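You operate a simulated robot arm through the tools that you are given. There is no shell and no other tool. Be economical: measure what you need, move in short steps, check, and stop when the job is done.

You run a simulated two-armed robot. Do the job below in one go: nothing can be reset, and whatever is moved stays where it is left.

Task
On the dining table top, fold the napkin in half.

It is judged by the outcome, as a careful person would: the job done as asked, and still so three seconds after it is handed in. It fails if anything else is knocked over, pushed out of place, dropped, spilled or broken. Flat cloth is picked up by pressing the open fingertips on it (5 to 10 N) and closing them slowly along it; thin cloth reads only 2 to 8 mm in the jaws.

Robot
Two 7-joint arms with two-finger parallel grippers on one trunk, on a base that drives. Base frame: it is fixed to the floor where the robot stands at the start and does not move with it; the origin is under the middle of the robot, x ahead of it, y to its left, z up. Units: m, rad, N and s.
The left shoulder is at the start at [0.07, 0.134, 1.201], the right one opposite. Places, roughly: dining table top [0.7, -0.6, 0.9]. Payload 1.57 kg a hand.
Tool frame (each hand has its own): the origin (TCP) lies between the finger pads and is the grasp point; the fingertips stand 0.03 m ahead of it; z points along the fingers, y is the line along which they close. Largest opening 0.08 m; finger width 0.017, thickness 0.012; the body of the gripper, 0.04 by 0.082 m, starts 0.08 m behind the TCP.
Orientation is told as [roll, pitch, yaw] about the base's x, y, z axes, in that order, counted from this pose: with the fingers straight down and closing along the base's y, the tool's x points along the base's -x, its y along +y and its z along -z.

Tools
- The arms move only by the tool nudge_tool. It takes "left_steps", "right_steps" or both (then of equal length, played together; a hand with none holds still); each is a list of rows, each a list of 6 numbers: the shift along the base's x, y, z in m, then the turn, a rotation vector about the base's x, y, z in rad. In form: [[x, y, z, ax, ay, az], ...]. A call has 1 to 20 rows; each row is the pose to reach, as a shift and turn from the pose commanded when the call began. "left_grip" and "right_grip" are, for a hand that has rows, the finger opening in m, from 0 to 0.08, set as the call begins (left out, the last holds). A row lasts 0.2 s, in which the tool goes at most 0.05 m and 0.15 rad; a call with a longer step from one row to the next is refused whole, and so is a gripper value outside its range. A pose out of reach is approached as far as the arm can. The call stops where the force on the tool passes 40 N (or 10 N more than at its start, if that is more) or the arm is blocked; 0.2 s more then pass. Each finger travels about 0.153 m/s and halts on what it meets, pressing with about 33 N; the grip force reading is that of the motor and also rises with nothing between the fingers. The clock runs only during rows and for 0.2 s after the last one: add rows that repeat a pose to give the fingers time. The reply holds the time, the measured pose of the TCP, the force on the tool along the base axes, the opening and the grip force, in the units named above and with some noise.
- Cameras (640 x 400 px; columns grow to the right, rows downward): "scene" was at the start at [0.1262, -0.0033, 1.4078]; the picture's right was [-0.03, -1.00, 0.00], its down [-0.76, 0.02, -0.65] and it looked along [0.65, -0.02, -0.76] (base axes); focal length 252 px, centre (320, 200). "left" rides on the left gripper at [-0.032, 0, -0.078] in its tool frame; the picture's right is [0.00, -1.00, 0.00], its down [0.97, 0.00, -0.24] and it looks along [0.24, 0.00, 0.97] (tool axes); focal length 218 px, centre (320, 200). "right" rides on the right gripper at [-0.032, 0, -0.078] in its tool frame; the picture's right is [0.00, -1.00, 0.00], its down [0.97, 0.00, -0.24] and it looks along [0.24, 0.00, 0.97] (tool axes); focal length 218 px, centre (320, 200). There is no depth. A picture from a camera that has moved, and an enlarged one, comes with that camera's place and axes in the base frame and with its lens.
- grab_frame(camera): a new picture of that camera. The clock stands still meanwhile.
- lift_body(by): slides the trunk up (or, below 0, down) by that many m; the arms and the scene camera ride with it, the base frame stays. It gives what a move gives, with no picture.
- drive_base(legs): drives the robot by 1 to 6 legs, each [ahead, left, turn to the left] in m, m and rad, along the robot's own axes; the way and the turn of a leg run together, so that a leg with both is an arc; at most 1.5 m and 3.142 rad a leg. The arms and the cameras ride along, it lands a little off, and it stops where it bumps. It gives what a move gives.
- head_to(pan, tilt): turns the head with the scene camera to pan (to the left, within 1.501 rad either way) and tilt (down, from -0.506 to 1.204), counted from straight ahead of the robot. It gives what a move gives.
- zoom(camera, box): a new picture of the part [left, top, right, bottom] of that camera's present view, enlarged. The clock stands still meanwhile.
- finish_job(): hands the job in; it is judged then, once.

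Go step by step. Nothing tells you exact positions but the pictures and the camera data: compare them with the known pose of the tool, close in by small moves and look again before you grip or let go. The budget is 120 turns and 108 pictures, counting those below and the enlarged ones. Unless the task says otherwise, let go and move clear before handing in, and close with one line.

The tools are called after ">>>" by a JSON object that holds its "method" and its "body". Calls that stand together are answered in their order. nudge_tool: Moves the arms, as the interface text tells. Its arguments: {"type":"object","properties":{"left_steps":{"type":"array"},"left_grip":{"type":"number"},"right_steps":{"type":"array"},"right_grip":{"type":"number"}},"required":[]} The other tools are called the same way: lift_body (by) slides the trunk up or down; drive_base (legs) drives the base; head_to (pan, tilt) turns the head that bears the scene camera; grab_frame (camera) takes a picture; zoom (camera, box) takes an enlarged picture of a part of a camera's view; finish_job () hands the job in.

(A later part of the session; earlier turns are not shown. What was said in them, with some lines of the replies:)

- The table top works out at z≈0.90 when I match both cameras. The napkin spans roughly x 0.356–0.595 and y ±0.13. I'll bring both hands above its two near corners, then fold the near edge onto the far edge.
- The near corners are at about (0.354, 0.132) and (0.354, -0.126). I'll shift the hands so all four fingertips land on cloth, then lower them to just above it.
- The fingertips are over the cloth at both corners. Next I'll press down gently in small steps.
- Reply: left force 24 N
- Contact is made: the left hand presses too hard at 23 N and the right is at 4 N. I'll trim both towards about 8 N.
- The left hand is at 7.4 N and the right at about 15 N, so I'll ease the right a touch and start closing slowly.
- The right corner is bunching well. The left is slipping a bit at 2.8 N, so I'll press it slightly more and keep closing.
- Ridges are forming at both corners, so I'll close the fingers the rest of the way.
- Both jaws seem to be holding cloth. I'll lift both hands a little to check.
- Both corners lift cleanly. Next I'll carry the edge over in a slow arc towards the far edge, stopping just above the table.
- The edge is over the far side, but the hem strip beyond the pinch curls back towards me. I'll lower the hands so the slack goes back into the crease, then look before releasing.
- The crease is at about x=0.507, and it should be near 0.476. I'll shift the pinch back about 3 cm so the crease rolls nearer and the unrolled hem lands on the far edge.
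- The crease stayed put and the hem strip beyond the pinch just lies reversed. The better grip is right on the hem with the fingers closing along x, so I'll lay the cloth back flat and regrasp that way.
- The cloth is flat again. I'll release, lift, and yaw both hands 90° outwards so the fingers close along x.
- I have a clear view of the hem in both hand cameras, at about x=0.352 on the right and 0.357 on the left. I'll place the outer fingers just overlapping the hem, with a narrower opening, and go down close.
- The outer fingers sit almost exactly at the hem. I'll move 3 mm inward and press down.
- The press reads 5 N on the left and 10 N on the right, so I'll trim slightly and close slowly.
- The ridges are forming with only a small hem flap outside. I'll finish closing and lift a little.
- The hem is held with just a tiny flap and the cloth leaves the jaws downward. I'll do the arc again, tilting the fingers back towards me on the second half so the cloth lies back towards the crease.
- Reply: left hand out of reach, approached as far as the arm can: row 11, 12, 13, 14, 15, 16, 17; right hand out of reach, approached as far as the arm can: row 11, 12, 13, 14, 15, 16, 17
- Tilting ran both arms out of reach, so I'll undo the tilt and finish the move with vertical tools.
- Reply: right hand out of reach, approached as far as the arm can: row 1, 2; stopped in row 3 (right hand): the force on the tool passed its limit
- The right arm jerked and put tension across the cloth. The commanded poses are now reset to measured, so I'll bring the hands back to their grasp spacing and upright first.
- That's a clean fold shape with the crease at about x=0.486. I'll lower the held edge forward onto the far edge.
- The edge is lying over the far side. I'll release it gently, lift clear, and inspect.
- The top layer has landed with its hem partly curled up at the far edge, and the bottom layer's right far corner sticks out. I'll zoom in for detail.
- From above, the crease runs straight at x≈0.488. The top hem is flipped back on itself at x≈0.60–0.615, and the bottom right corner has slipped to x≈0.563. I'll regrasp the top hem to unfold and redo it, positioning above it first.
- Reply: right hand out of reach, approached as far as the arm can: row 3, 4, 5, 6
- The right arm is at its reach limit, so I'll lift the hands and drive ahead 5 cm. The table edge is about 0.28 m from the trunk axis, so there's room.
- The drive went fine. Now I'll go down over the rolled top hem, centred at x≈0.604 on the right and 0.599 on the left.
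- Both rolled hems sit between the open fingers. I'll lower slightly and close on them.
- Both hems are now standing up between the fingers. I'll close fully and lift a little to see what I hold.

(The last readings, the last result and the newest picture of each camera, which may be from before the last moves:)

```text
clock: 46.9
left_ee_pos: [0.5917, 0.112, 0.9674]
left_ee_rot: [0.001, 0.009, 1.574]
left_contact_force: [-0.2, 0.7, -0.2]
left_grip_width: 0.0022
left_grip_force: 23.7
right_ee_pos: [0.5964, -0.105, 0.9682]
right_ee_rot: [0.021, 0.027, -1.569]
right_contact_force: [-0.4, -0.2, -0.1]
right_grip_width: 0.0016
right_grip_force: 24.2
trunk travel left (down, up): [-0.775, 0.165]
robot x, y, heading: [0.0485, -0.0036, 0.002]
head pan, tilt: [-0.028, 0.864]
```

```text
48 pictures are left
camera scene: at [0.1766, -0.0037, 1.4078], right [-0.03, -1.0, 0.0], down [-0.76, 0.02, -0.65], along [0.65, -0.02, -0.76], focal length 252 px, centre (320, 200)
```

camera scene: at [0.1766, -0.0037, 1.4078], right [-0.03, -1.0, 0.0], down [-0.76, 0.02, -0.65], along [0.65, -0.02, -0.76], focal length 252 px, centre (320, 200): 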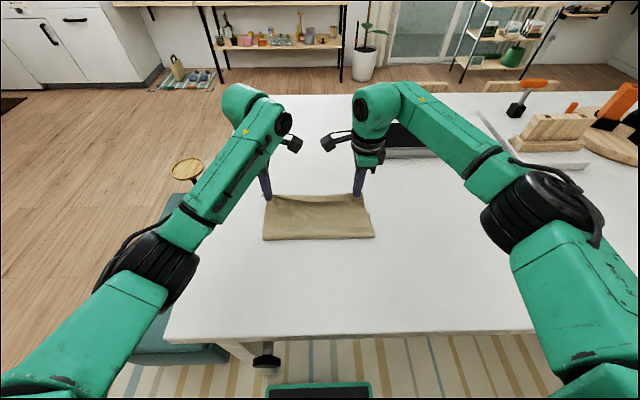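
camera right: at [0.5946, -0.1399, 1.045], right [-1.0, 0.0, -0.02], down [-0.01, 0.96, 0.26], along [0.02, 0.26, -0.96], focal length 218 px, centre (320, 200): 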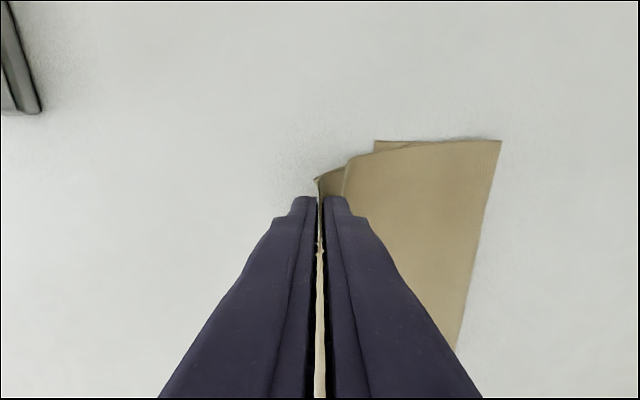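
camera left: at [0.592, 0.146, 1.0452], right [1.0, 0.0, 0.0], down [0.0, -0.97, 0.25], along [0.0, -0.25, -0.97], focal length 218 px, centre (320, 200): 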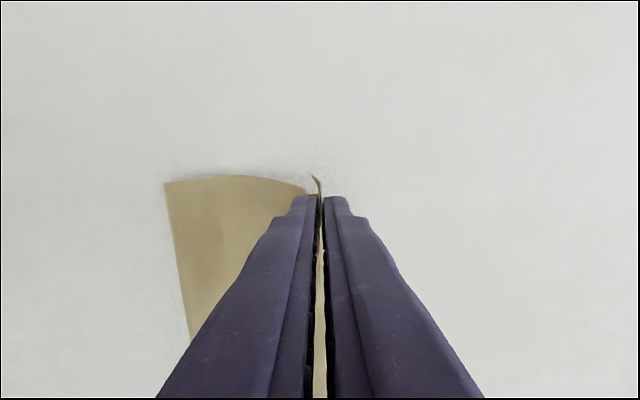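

Both hands hold the top hem. I'll swing it back to open the napkin flat, keep the grip, and check how it lies.

>>> {"method": "nudge_tool", "body": {"left_steps": [[-0.014, 0, 0.03, 0, 0, 0], [-0.034, 0, 0.05, 0, 0, 0], [-0.064, 0, 0.06, 0, 0, 0], [-0.085, 0, 0.064, 0, 0, 0], [-0.106, 0, 0.066, 0, 0, 0], [-0.125, 0, 0.065, 0, 0, 0], [-0.144, 0, 0.061, 0, 0, 0], [-0.16, 0, 0.055, 0, 0, 0], [-0.174, 0, 0.047, 0, 0, 0], [-0.188, 0, 0.037, 0, 0, 0], [-0.2, 0, 0.027, 0, 0, 0], [-0.212, 0, 0.012, 0, 0, 0], [-0.222, 0, -0.003, 0, 0, 0], [-0.229, 0, -0.016, 0, 0, 0], [-0.232, 0, -0.026, 0, 0, 0], [-0.232, 0, -0.026, 0, 0, 0]], "right_steps": [[-0.014, 0, 0.03, 0, 0, 0], [-0.034, 0, 0.05, 0, 0, 0], [-0.064, 0, 0.06, 0, 0, 0], [-0.085, 0, 0.064, 0, 0, 0], [-0.106, 0, 0.066, 0, 0, 0], [-0.125, 0, 0.065, 0, 0, 0], [-0.144, 0, 0.061, 0, 0, 0], [-0.16, 0, 0.055, 0, 0, 0], [-0.174, 0, 0.047, 0, 0, 0], [-0.188, 0, 0.037, 0, 0, 0], [-0.2, 0, 0.027, 0, 0, 0], [-0.212, 0, 0.012, 0, 0, 0], [-0.222, 0, -0.003, 0, 0, 0], [-0.229, 0, -0.016, 0, 0, 0], [-0.232, 0, -0.026, 0, 0, 0], [-0.232, 0, -0.026, 0, 0, 0]]}}

>>> {"method": "zoom", "body": {"camera": "scene", "box": [200, 160, 440, 310]}}

>>> {"method": "grab_frame", "body": {"camera": "right"}}

>>> {"method": "grab_frame", "body": {"camera": "left"}}

```text
clock: 50.3
left_ee_pos: [0.3697, 0.1171, 0.9386]
left_ee_rot: [0.004, 0.009, 1.575]
left_contact_force: [0.5, -1.3, 0.3]
left_grip_width: 0.0022
left_grip_force: 23.5
left hand out of reach, approached as far as the arm can: row 13, 14, 15, 16
right_ee_pos: [0.3645, -0.1053, 0.941]
right_ee_rot: [0.021, 0.026, -1.569]
right_contact_force: [0.0, 2.4, 0.3]
right_grip_width: 0.0017
right_grip_force: 23.9
trunk travel left (down, up): [-0.775, 0.165]
robot x, y, heading: [0.048, 0.0028, -0.002]
head pan, tilt: [-0.028, 0.864]
```

```text
2.67 times, centred on (320, 235) of scene
camera zoom: at [0.1763, -0.0033, 1.4078], right [-0.03, -1.0, 0.0], down [-0.76, 0.02, -0.65], along [0.65, -0.02, -0.76], focal length 671 px, centre (320, 107)
```

zoom: 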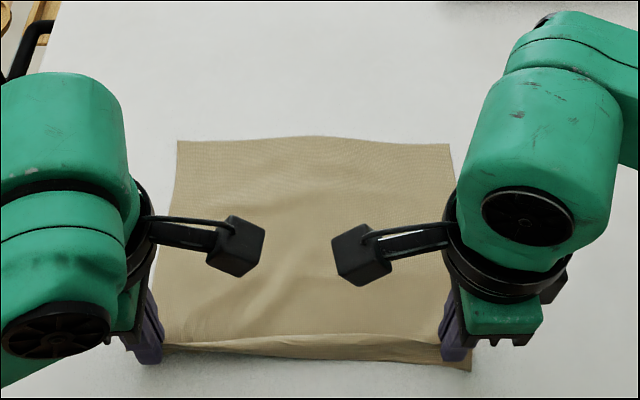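

```text
46 pictures are left
camera right: at [0.3622, -0.1401, 1.0183], right [-1.0, 0.0, -0.02], down [-0.01, 0.96, 0.27], along [0.02, 0.27, -0.96], focal length 218 px, centre (320, 200)
```

right: 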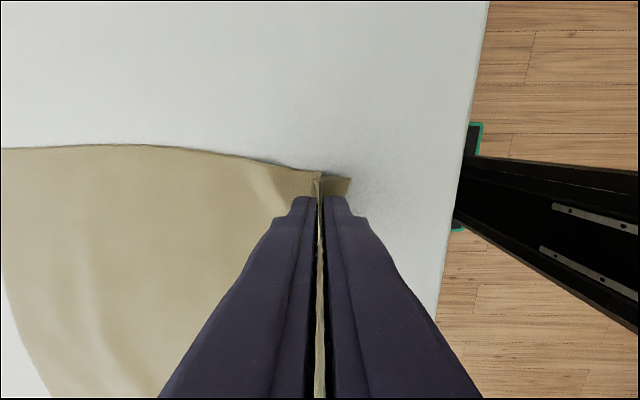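

```text
45 pictures are left
camera left: at [0.3695, 0.1506, 1.0159], right [1.0, 0.01, 0.0], down [0.01, -0.97, 0.25], along [0.0, -0.25, -0.97], focal length 218 px, centre (320, 200)
```

left: 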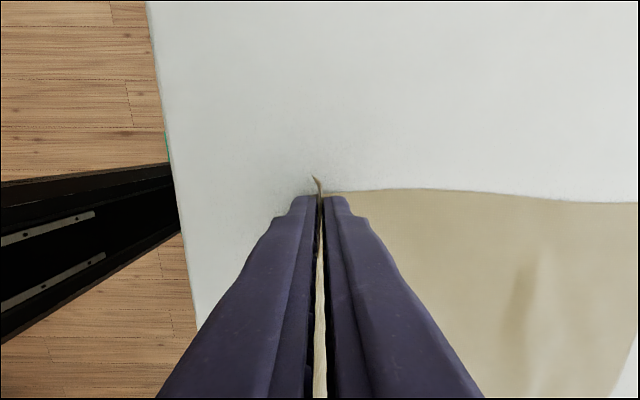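

The napkin lies flat again, shifted slightly towards me: the far edge is at x≈0.56–0.57, so the midline is at ≈0.445. I still hold the hem, so I'll redo the arc about that midline with upright tools.

>>> {"method": "nudge_tool", "body": {"left_steps": [[0.007, 0, 0.022, 0, 0, 0], [0.014, 0, 0.038, 0, 0, 0], [0.026, 0, 0.053, 0, 0, 0], [0.042, 0, 0.064, 0, 0, 0], [0.055, 0, 0.069, 0, 0, 0], [0.067, 0, 0.072, 0, 0, 0], [0.08, 0, 0.073, 0, 0, 0], [0.093, 0, 0.072, 0, 0, 0], [0.107, 0, 0.068, 0, 0, 0], [0.119, 0, 0.062, 0, 0, 0], [0.13, 0, 0.054, 0, 0, 0], [0.14, 0, 0.045, 0, 0, 0], [0.149, 0, 0.035, 0, 0, 0], [0.157, 0, 0.025, 0, 0, 0], [0.163, 0, 0.015, 0, 0, 0], [0.166, 0, 0.006, 0, 0, 0], [0.166, 0, 0.006, 0, 0, 0]], "right_steps": [[0.007, 0, 0.022, 0, 0, 0], [0.014, 0, 0.038, 0, 0, 0], [0.026, 0, 0.053, 0, 0, 0], [0.042, 0, 0.064, 0, 0, 0], [0.055, 0, 0.069, 0, 0, 0], [0.067, 0, 0.072, 0, 0, 0], [0.08, 0, 0.073, 0, 0, 0], [0.093, 0, 0.072, 0, 0, 0], [0.107, -0.001, 0.068, 0, 0, 0], [0.119, -0.002, 0.062, 0, 0, 0], [0.13, -0.003, 0.054, 0, 0, 0], [0.14, -0.004, 0.045, 0, 0, 0], [0.148, -0.004, 0.035, 0, 0, 0], [0.154, -0.004, 0.025, 0, 0, 0], [0.157, -0.004, 0.015, 0, 0, 0], [0.16, -0.004, 0.006, 0, 0, 0], [0.16, -0.004, 0.006, 0, 0, 0]]}}

>>> {"method": "zoom", "body": {"camera": "scene", "box": [220, 160, 420, 285]}}

>>> {"method": "grab_frame", "body": {"camera": "right"}}

>>> {"method": "grab_frame", "body": {"camera": "left"}}

```text
clock: 53.9
left_ee_pos: [0.5362, 0.1174, 0.9452]
left_ee_rot: [0.002, 0.01, 1.571]
left_contact_force: [0.1, -5.5, 1.1]
left_grip_width: 0.002
left_grip_force: 23.8
right_ee_pos: [0.5236, -0.1086, 0.9479]
right_ee_rot: [0.019, 0.025, -1.569]
right_contact_force: [-0.3, 4.4, 1.3]
right_grip_width: 0.0019
right_grip_force: 23.6
trunk travel left (down, up): [-0.775, 0.165]
robot x, y, heading: [0.0506, 0.0007, 0.0]
head pan, tilt: [-0.028, 0.864]
```

```text
3.20 times, centred on (320, 222) of scene
camera zoom: at [0.1761, -0.0034, 1.4078], right [-0.03, -1.0, 0.0], down [-0.76, 0.02, -0.65], along [0.65, -0.02, -0.76], focal length 805 px, centre (320, 128)
```

zoom: 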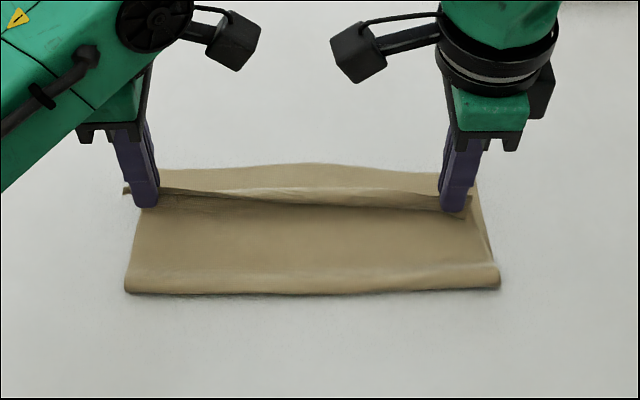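

```text
43 pictures are left
camera right: at [0.5216, -0.144, 1.0246], right [-1.0, 0.0, -0.02], down [-0.01, 0.96, 0.27], along [0.02, 0.27, -0.96], focal length 218 px, centre (320, 200)
```

right: 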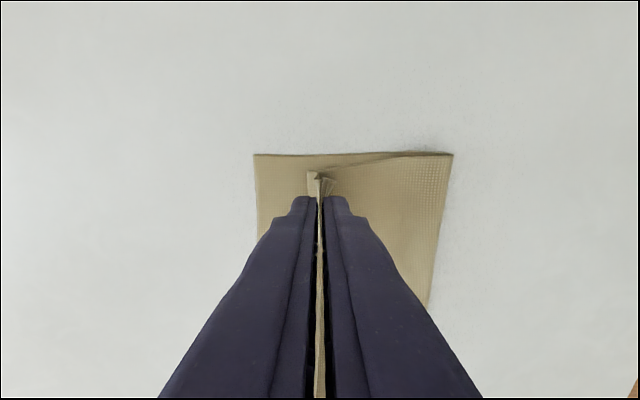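

```text
42 pictures are left
camera left: at [0.5359, 0.1502, 1.022], right [1.0, 0.0, 0.0], down [0.0, -0.97, 0.25], along [0.0, -0.25, -0.97], focal length 218 px, centre (320, 200)
```

left: 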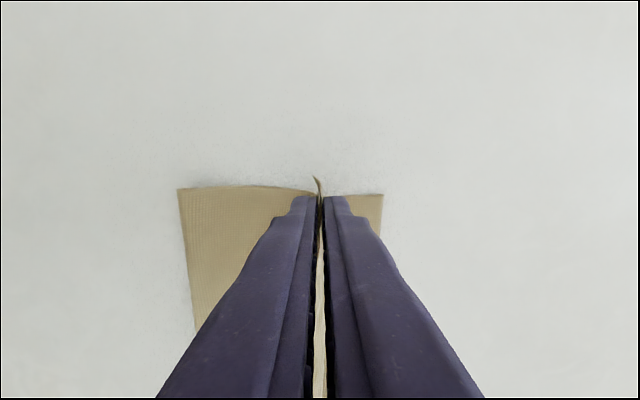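

The fold is symmetric now: far edge 0.560/0.573, crease about 0.449/0.453. I'll lower a touch, loosen slightly, and slide the fingers out forward and up so the hem falls towards the far edge.

>>> {"method": "nudge_tool", "body": {"left_steps": [[0, 0, -0.005, 0, 0, 0], [0, 0, -0.007, 0, 0, 0], [0, 0, -0.007, 0, 0, 0]], "right_steps": [[0, 0, -0.005, 0, 0, 0], [0, 0, -0.008, 0, 0, 0], [0, 0, -0.008, 0, 0, 0]]}}

>>> {"method": "nudge_tool", "body": {"left_steps": [[0, 0, 0, 0, 0, 0], [0.006, 0, 0.002, 0, 0, 0], [0.015, 0, 0.006, 0, 0, 0], [0.025, 0, 0.013, 0, 0, 0], [0.035, 0, 0.022, 0, 0, 0], [0.045, 0, 0.035, 0, 0, 0], [0.05, 0, 0.06, 0, 0, 0], [0.05, 0, 0.06, 0, 0, 0]], "right_steps": [[0, 0, 0, 0, 0, 0], [0.006, 0, 0.002, 0, 0, 0], [0.015, 0, 0.006, 0, 0, 0], [0.025, 0, 0.013, 0, 0, 0], [0.035, 0, 0.022, 0, 0, 0], [0.045, 0, 0.035, 0, 0, 0], [0.05, 0, 0.06, 0, 0, 0], [0.05, 0, 0.06, 0, 0, 0]], "left_grip": 0.012, "right_grip": 0.012}}

>>> {"method": "zoom", "body": {"camera": "scene", "box": [220, 160, 420, 285]}}

>>> {"method": "grab_frame", "body": {"camera": "right"}}

>>> {"method": "grab_frame", "body": {"camera": "left"}}

```text
clock: 54.7
left_ee_pos: [0.5356, 0.117, 0.9373]
left_ee_rot: [0.002, 0.011, 1.572]
left_contact_force: [-0.7, -6.2, 0.4]
left_grip_width: 0.0018
left_grip_force: 23.6
right_ee_pos: [0.5246, -0.1103, 0.9407]
right_ee_rot: [0.02, 0.028, -1.571]
right_contact_force: [0.2, 4.7, 1.1]
right_grip_width: 0.0018
right_grip_force: 23.7
trunk travel left (down, up): [-0.775, 0.165]
robot x, y, heading: [0.0483, -0.002, 0.002]
head pan, tilt: [-0.028, 0.864]
```

```text
clock: 56.5
left_ee_pos: [0.5865, 0.1194, 0.9969]
left_ee_rot: [0.003, 0.01, 1.571]
left_contact_force: [-0.5, 0.4, 0.1]
left_grip_width: 0.0118
left_grip_force: 0.1
right_ee_pos: [0.5754, -0.11, 1.0005]
right_ee_rot: [0.021, 0.026, -1.57]
right_contact_force: [-0.5, 0.8, -0.6]
right_grip_width: 0.012
right_grip_force: 0.1
trunk travel left (down, up): [-0.775, 0.165]
robot x, y, heading: [0.0457, 0.0028, -0.005]
head pan, tilt: [-0.028, 0.864]
```

```text
3.20 times, centred on (320, 222) of scene
camera zoom: at [0.1765, -0.0037, 1.4078], right [-0.03, -1.0, 0.0], down [-0.76, 0.02, -0.65], along [0.65, -0.02, -0.76], focal length 805 px, centre (320, 128)
```

zoom: 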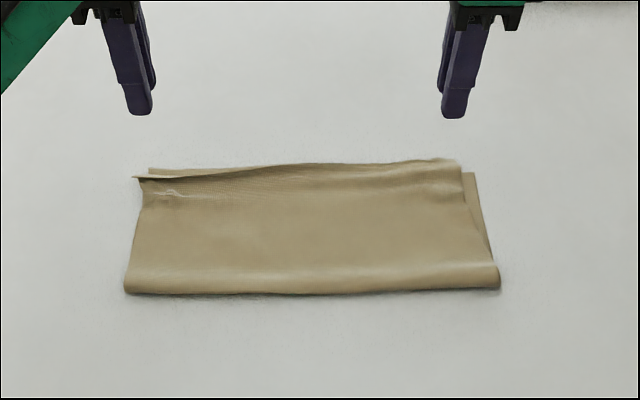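

```text
40 pictures are left
camera right: at [0.5727, -0.1445, 1.0767], right [-1.0, 0.0, -0.02], down [-0.01, 0.96, 0.27], along [0.02, 0.27, -0.96], focal length 218 px, centre (320, 200)
```

right: 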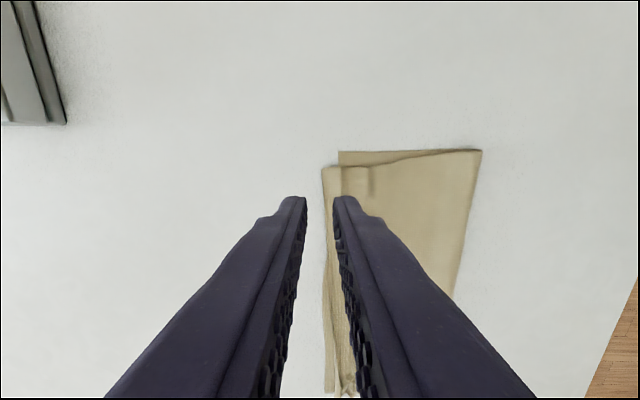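

```text
39 pictures are left
camera left: at [0.586, 0.1505, 1.0748], right [1.0, 0.0, 0.0], down [0.0, -0.97, 0.25], along [0.0, -0.25, -0.97], focal length 218 px, centre (320, 200)
```

left: 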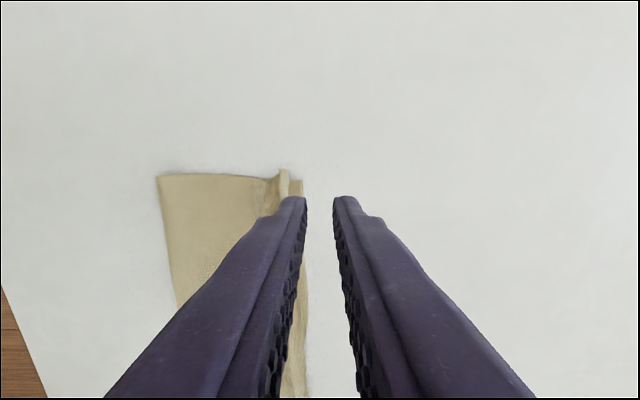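

The fold looks nearly right: the right hem lies flat, and only the left hem corner curls up a little. I'll back the hands off and take a closer look.

>>> {"method": "nudge_tool", "body": {"left_steps": [[0, 0.02, 0.04, 0, 0, 0], [0, 0.05, 0.07, 0, 0, 0], [0, 0.08, 0.07, 0, 0, 0]], "right_steps": [[0, 0.0, 0.04, 0, 0, 0], [0, 0.0, 0.08, 0, 0, 0], [0, 0.0, 0.12, 0, 0, 0]], "left_grip": 0.0, "right_grip": 0.08}}

>>> {"method": "zoom", "body": {"camera": "scene", "box": [255, 200, 385, 260]}}

>>> {"method": "zoom", "body": {"camera": "right", "box": [240, 120, 440, 340]}}

```text
clock: 57.3
left_ee_pos: [0.5854, 0.2, 1.0662]
left_ee_rot: [0.002, 0.009, 1.571]
left_contact_force: [0.1, -0.2, 0.4]
left_grip_width: 0.0002
left_grip_force: 21.2
right_ee_pos: [0.5741, -0.1097, 1.1198]
right_ee_rot: [0.022, 0.025, -1.572]
right_contact_force: [0.8, 1.3, -0.1]
right_grip_width: 0.08
right_grip_force: 0.0
trunk travel left (down, up): [-0.775, 0.165]
robot x, y, heading: [0.0507, 0.0011, -0.005]
head pan, tilt: [-0.028, 0.864]
```

```text
4.92 times, centred on (320, 230) of scene
camera zoom: at [0.176, -0.0018, 1.4078], right [-0.03, -1.0, 0.0], down [-0.76, 0.02, -0.65], along [0.65, -0.02, -0.76], focal length 1238 px, centre (320, 52)
```

zoom: 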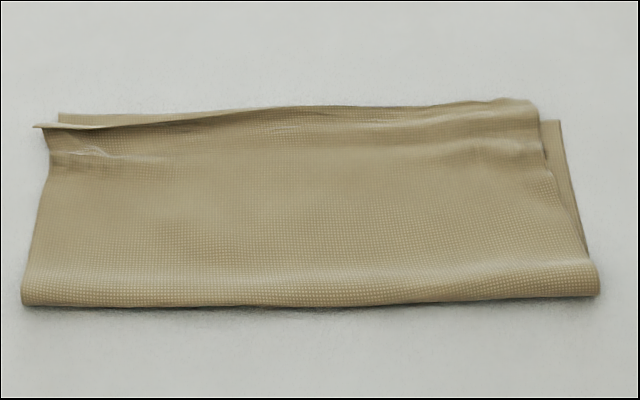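

```text
1.82 times, centred on (340, 230) of right
camera zoom: at [0.572, -0.1439, 1.1977], right [-1.0, 0.0, -0.02], down [-0.01, 0.96, 0.26], along [0.02, 0.26, -0.96], focal length 397 px, centre (284, 146)
```

zoom: 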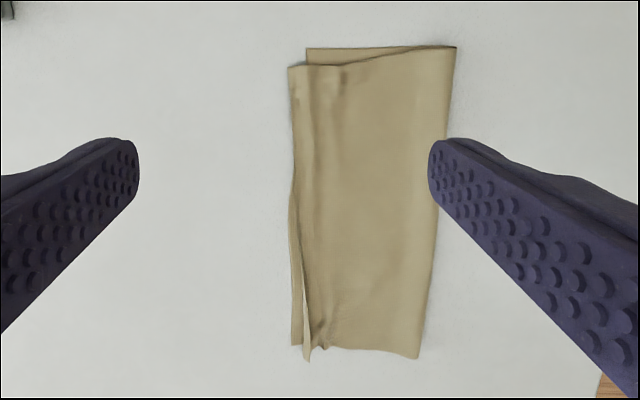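

The edges line up to within about a centimetre, with only the left hem standing up slightly. I'll sweep it forward and pat it down with the closed left fingers.

>>> {"method": "nudge_tool", "body": {"left_steps": [[-0.03, -0.03, -0.02, 0, 0, 0], [-0.055, -0.065, -0.05, 0, 0, 0], [-0.06, -0.094, -0.09, 0, 0, 0], [-0.06, -0.094, -0.117, 0, 0, 0], [-0.052, -0.094, -0.119, 0, 0, 0], [-0.044, -0.094, -0.12, 0, 0, 0], [-0.036, -0.094, -0.121, 0, 0, 0], [-0.028, -0.094, -0.123, 0, 0, 0], [-0.024, -0.094, -0.127, 0, 0, 0], [-0.024, -0.094, -0.131, 0, 0, 0], [-0.024, -0.094, -0.131, 0, 0, 0], [-0.02, -0.094, -0.11, 0, 0, 0], [-0.02, -0.094, -0.07, 0, 0, 0], [-0.06, -0.12, -0.07, 0, 0, 0], [-0.06, -0.13, -0.07, 0, 0, 0]]}}

>>> {"method": "zoom", "body": {"camera": "right", "box": [240, 120, 440, 340]}}

>>> {"method": "zoom", "body": {"camera": "scene", "box": [255, 200, 385, 260]}}

```text
refused: row 2 steps farther than a row can; nothing moved
```

```text
1.82 times, centred on (340, 230) of right
camera zoom: at [0.572, -0.1439, 1.1977], right [-1.0, 0.0, -0.02], down [-0.01, 0.96, 0.26], along [0.02, 0.26, -0.96], focal length 397 px, centre (284, 146)
```

zoom: 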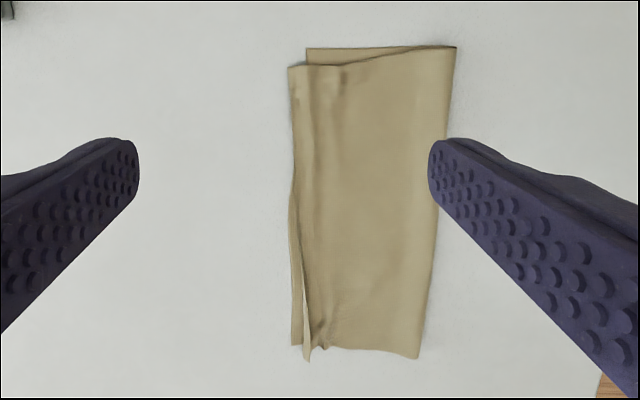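

```text
4.92 times, centred on (320, 230) of scene
camera zoom: at [0.176, -0.0018, 1.4078], right [-0.03, -1.0, 0.0], down [-0.76, 0.02, -0.65], along [0.65, -0.02, -0.76], focal length 1238 px, centre (320, 52)
```

zoom: 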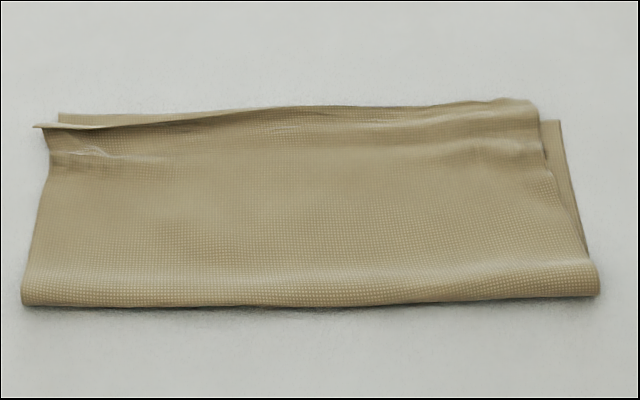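

That move had a step that was too long, so I'll repeat it with shorter steps.

>>> {"method": "nudge_tool", "body": {"left_steps": [[-0.02, -0.03, -0.02, 0, 0, 0], [-0.04, -0.055, -0.045, 0, 0, 0], [-0.055, -0.085, -0.075, 0, 0, 0], [-0.06, -0.094, -0.105, 0, 0, 0], [-0.06, -0.094, -0.117, 0, 0, 0], [-0.052, -0.094, -0.119, 0, 0, 0], [-0.044, -0.094, -0.12, 0, 0, 0], [-0.036, -0.094, -0.121, 0, 0, 0], [-0.028, -0.094, -0.123, 0, 0, 0], [-0.024, -0.094, -0.127, 0, 0, 0], [-0.024, -0.094, -0.131, 0, 0, 0], [-0.024, -0.094, -0.131, 0, 0, 0], [-0.02, -0.094, -0.11, 0, 0, 0], [-0.02, -0.094, -0.07, 0, 0, 0], [-0.02, -0.06, -0.05, 0, 0, 0], [-0.02, -0.02, -0.03, 0, 0, 0]]}}

>>> {"method": "zoom", "body": {"camera": "right", "box": [240, 120, 440, 340]}}

>>> {"method": "zoom", "body": {"camera": "scene", "box": [255, 200, 385, 260]}}

```text
clock: 60.7
left_ee_pos: [0.5659, 0.1785, 1.0371]
left_ee_rot: [0.002, 0.009, 1.573]
left_contact_force: [0.8, 1.1, 0.4]
left_grip_width: 0.0002
left_grip_force: 21.7
right_ee_pos: [0.5733, -0.1091, 1.1198]
right_ee_rot: [0.024, 0.025, -1.571]
right_contact_force: [0.0, 0.1, 0.3]
right_grip_width: 0.0801
right_grip_force: 0.0
trunk travel left (down, up): [-0.775, 0.165]
robot x, y, heading: [0.0491, -0.0014, 0.002]
head pan, tilt: [-0.028, 0.864]
```

```text
1.82 times, centred on (340, 230) of right
camera zoom: at [0.5719, -0.1436, 1.1974], right [-1.0, 0.0, -0.02], down [-0.01, 0.96, 0.26], along [0.02, 0.26, -0.96], focal length 397 px, centre (284, 146)
```

zoom: 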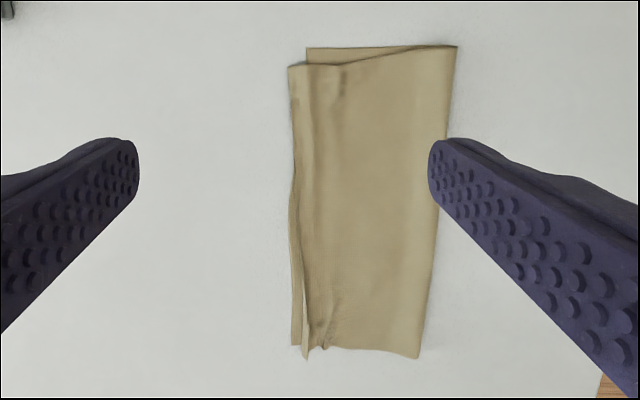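

```text
4.92 times, centred on (320, 230) of scene
camera zoom: at [0.1757, -0.0016, 1.4078], right [-0.03, -1.0, 0.0], down [-0.76, 0.02, -0.65], along [0.65, -0.02, -0.76], focal length 1238 px, centre (320, 52)
```

zoom: 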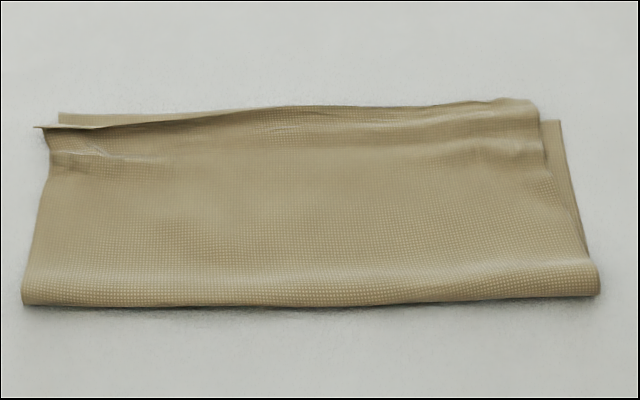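

The hem is flatter, but a small wrinkle near the left corner still keeps it about 1 cm short. I'll do one light press-and-slide forward over it.

>>> {"method": "nudge_tool", "body": {"left_steps": [[-0.015, -0.035, -0.02, 0, 0, 0], [-0.03, -0.065, -0.05, 0, 0, 0], [-0.032, -0.07, -0.085, 0, 0, 0], [-0.032, -0.07, -0.101, 0, 0, 0], [-0.03, -0.07, -0.1035, 0, 0, 0], [-0.025, -0.07, -0.104, 0, 0, 0], [-0.019, -0.07, -0.104, 0, 0, 0], [-0.013, -0.07, -0.104, 0, 0, 0], [-0.007, -0.07, -0.104, 0, 0, 0], [-0.001, -0.07, -0.104, 0, 0, 0]]}}

>>> {"method": "nudge_tool", "body": {"left_steps": [[0, 0, 0.02, 0, 0, 0], [0, 0, 0.05, 0, 0, 0], [0, 0.03, 0.08, 0, 0, 0], [0, 0.07, 0.1, 0, 0, 0]]}}

>>> {"method": "zoom", "body": {"camera": "right", "box": [240, 120, 440, 340]}}

>>> {"method": "zoom", "body": {"camera": "scene", "box": [255, 200, 385, 260]}}

```text
clock: 62.9
left_ee_pos: [0.5652, 0.1081, 0.9334]
left_ee_rot: [0.001, 0.009, 1.573]
left_contact_force: [0.1, -0.5, 0.4]
left_grip_width: 0.0
left_grip_force: 21.9
right_ee_pos: [0.575, -0.1101, 1.1196]
right_ee_rot: [0.019, 0.026, -1.572]
right_contact_force: [0.4, 0.6, 0.6]
right_grip_width: 0.0804
right_grip_force: 0.1
trunk travel left (down, up): [-0.775, 0.165]
robot x, y, heading: [0.0474, 0.0018, -0.0]
head pan, tilt: [-0.028, 0.864]
```

```text
clock: 63.9
left_ee_pos: [0.5632, 0.1796, 1.0318]
left_ee_rot: [0.001, 0.009, 1.571]
left_contact_force: [-0.1, 0.1, 0.9]
left_grip_width: 0.0002
left_grip_force: 21.1
right_ee_pos: [0.5739, -0.1092, 1.1207]
right_ee_rot: [0.024, 0.025, -1.572]
right_contact_force: [-0.2, 1.0, 0.3]
right_grip_width: 0.0798
right_grip_force: 0.0
trunk travel left (down, up): [-0.775, 0.165]
robot x, y, heading: [0.0522, 0.0, -0.0]
head pan, tilt: [-0.028, 0.864]
```

```text
1.82 times, centred on (340, 230) of right
camera zoom: at [0.5718, -0.1436, 1.1975], right [-1.0, 0.0, -0.02], down [-0.01, 0.96, 0.26], along [0.02, 0.26, -0.96], focal length 397 px, centre (284, 146)
```

zoom: 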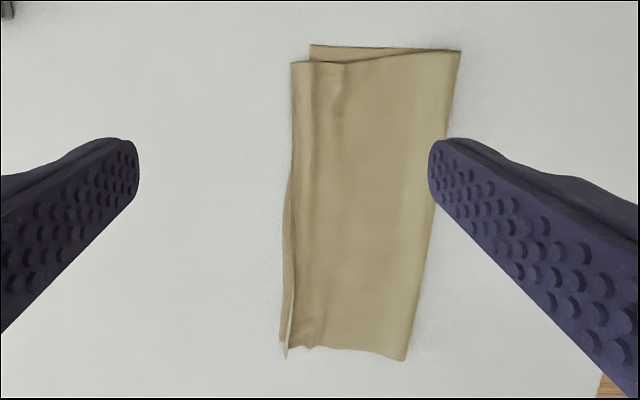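

```text
4.92 times, centred on (320, 230) of scene
camera zoom: at [0.1756, -0.0015, 1.4078], right [-0.03, -1.0, 0.0], down [-0.76, 0.02, -0.65], along [0.65, -0.02, -0.76], focal length 1238 px, centre (320, 52)
```

zoom: 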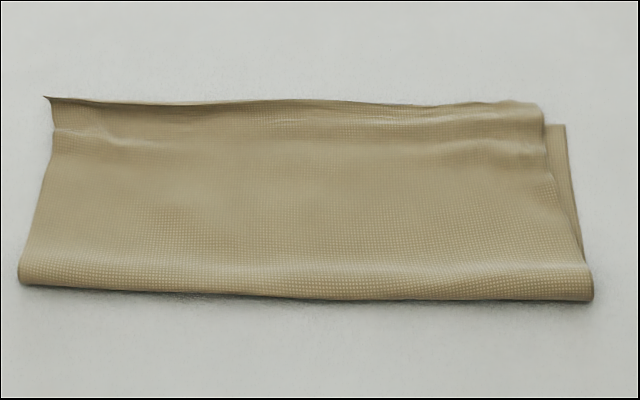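

The left hem is now over the bottom edge, just standing up slightly. I'll make one higher forward sweep ending in a pat to lay it down.

>>> {"method": "nudge_tool", "body": {"left_steps": [[-0.01, -0.035, -0.02, 0, 0, 0], [-0.02, -0.06, -0.05, 0, 0, 0], [-0.02, -0.07, -0.08, 0, 0, 0], [-0.02, -0.07, -0.088, 0, 0, 0], [-0.012, -0.07, -0.088, 0, 0, 0], [-0.004, -0.07, -0.088, 0, 0, 0], [0.004, -0.07, -0.089, 0, 0, 0], [0.012, -0.07, -0.091, 0, 0, 0], [0.016, -0.07, -0.095, 0, 0, 0], [0.016, -0.07, -0.099, 0, 0, 0], [0.016, -0.07, -0.099, 0, 0, 0], [0.016, -0.07, -0.099, 0, 0, 0], [0.016, -0.07, -0.07, 0, 0, 0], [0.016, -0.06, -0.03, 0, 0, 0], [0.01, -0.02, -0.01, 0, 0, 0]]}}

>>> {"method": "zoom", "body": {"camera": "right", "box": [240, 120, 440, 340]}}

>>> {"method": "zoom", "body": {"camera": "scene", "box": [255, 200, 385, 260]}}

```text
clock: 67.1
left_ee_pos: [0.575, 0.1586, 1.0235]
left_ee_rot: [0.0, 0.012, 1.572]
left_contact_force: [0.3, 0.6, 0.2]
left_grip_width: 0.0
left_grip_force: 21.1
right_ee_pos: [0.5734, -0.1084, 1.1196]
right_ee_rot: [0.024, 0.022, -1.57]
right_contact_force: [0.5, 0.3, 0.6]
right_grip_width: 0.0798
right_grip_force: 0.1
trunk travel left (down, up): [-0.775, 0.165]
robot x, y, heading: [0.0505, 0.0021, -0.001]
head pan, tilt: [-0.028, 0.864]
```

```text
1.82 times, centred on (340, 230) of right
camera zoom: at [0.5717, -0.1428, 1.1976], right [-1.0, 0.0, -0.02], down [-0.01, 0.96, 0.26], along [0.02, 0.26, -0.96], focal length 397 px, centre (284, 146)
```

zoom: 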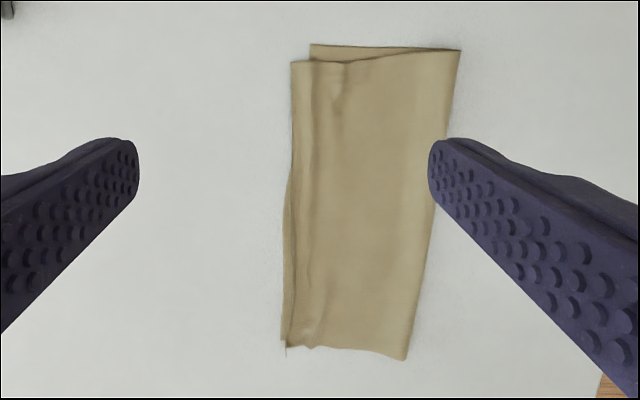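

```text
4.92 times, centred on (320, 230) of scene
camera zoom: at [0.1755, -0.0007, 1.4078], right [-0.03, -1.0, 0.0], down [-0.76, 0.02, -0.65], along [0.65, -0.02, -0.76], focal length 1238 px, centre (320, 52)
```

zoom: 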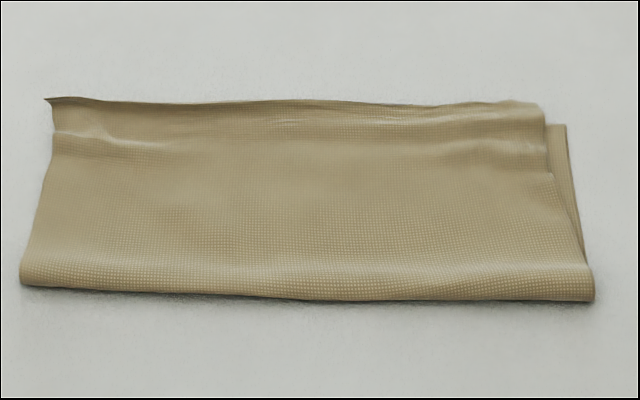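

The edges now align to within a few millimetres along most of the far side, and the fold lies flat and stable. I'll move both hands clear and check the whole scene.

>>> {"method": "nudge_tool", "body": {"left_steps": [[0, 0.03, 0.03, 0, 0, 0], [-0.02, 0.06, 0.06, 0, 0, 0], [-0.05, 0.09, 0.08, 0, 0, 0], [-0.08, 0.1, 0.08, 0, 0, 0]], "right_steps": [[0, -0.03, 0.01, 0, 0, 0], [-0.02, -0.06, 0.01, 0, 0, 0], [-0.05, -0.09, 0.01, 0, 0, 0], [-0.08, -0.12, 0.01, 0, 0, 0]]}}

>>> {"method": "grab_frame", "body": {"camera": "scene"}}

```text
clock: 68.1
left_ee_pos: [0.4916, 0.2582, 1.1053]
left_ee_rot: [0.0, 0.008, 1.572]
left_contact_force: [-0.3, 0.7, 0.1]
left_grip_width: 0.0
left_grip_force: 21.3
right_ee_pos: [0.4904, -0.2309, 1.1308]
right_ee_rot: [0.025, 0.027, -1.568]
right_contact_force: [0.0, 0.6, -0.3]
right_grip_width: 0.0798
right_grip_force: 0.0
trunk travel left (down, up): [-0.775, 0.165]
robot x, y, heading: [0.0485, -0.0031, -0.001]
head pan, tilt: [-0.028, 0.864]
```

```text
28 pictures are left
camera scene: at [0.173, -0.0046, 1.4081], right [-0.03, -1.0, 0.0], down [-0.76, 0.02, -0.65], along [0.65, -0.02, -0.76], focal length 252 px, centre (320, 200)
```

scene: 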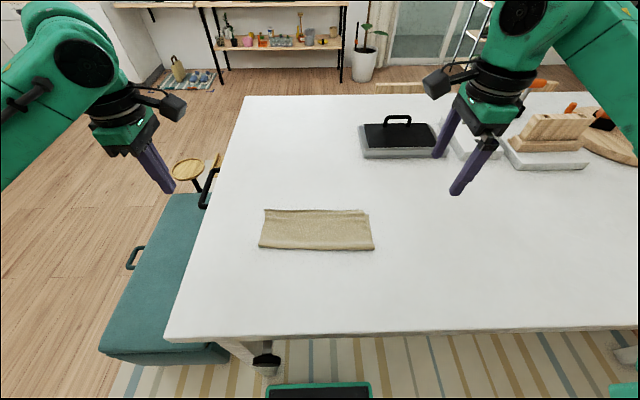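

The napkin is folded in half on the table, the hands are clear, and nothing else has been disturbed. I'm handing it in.

>>> {"method": "finish_job", "body": {}}

```text
The job is handed in.
```

The napkin is folded in half on the dining table, near edge over far edge. The edges meet to within about 1 cm; the bottom layer shows slightly at the right end, and the hem is lifted a little at the left corner. It lies about 3 cm nearer the robot than where it started.
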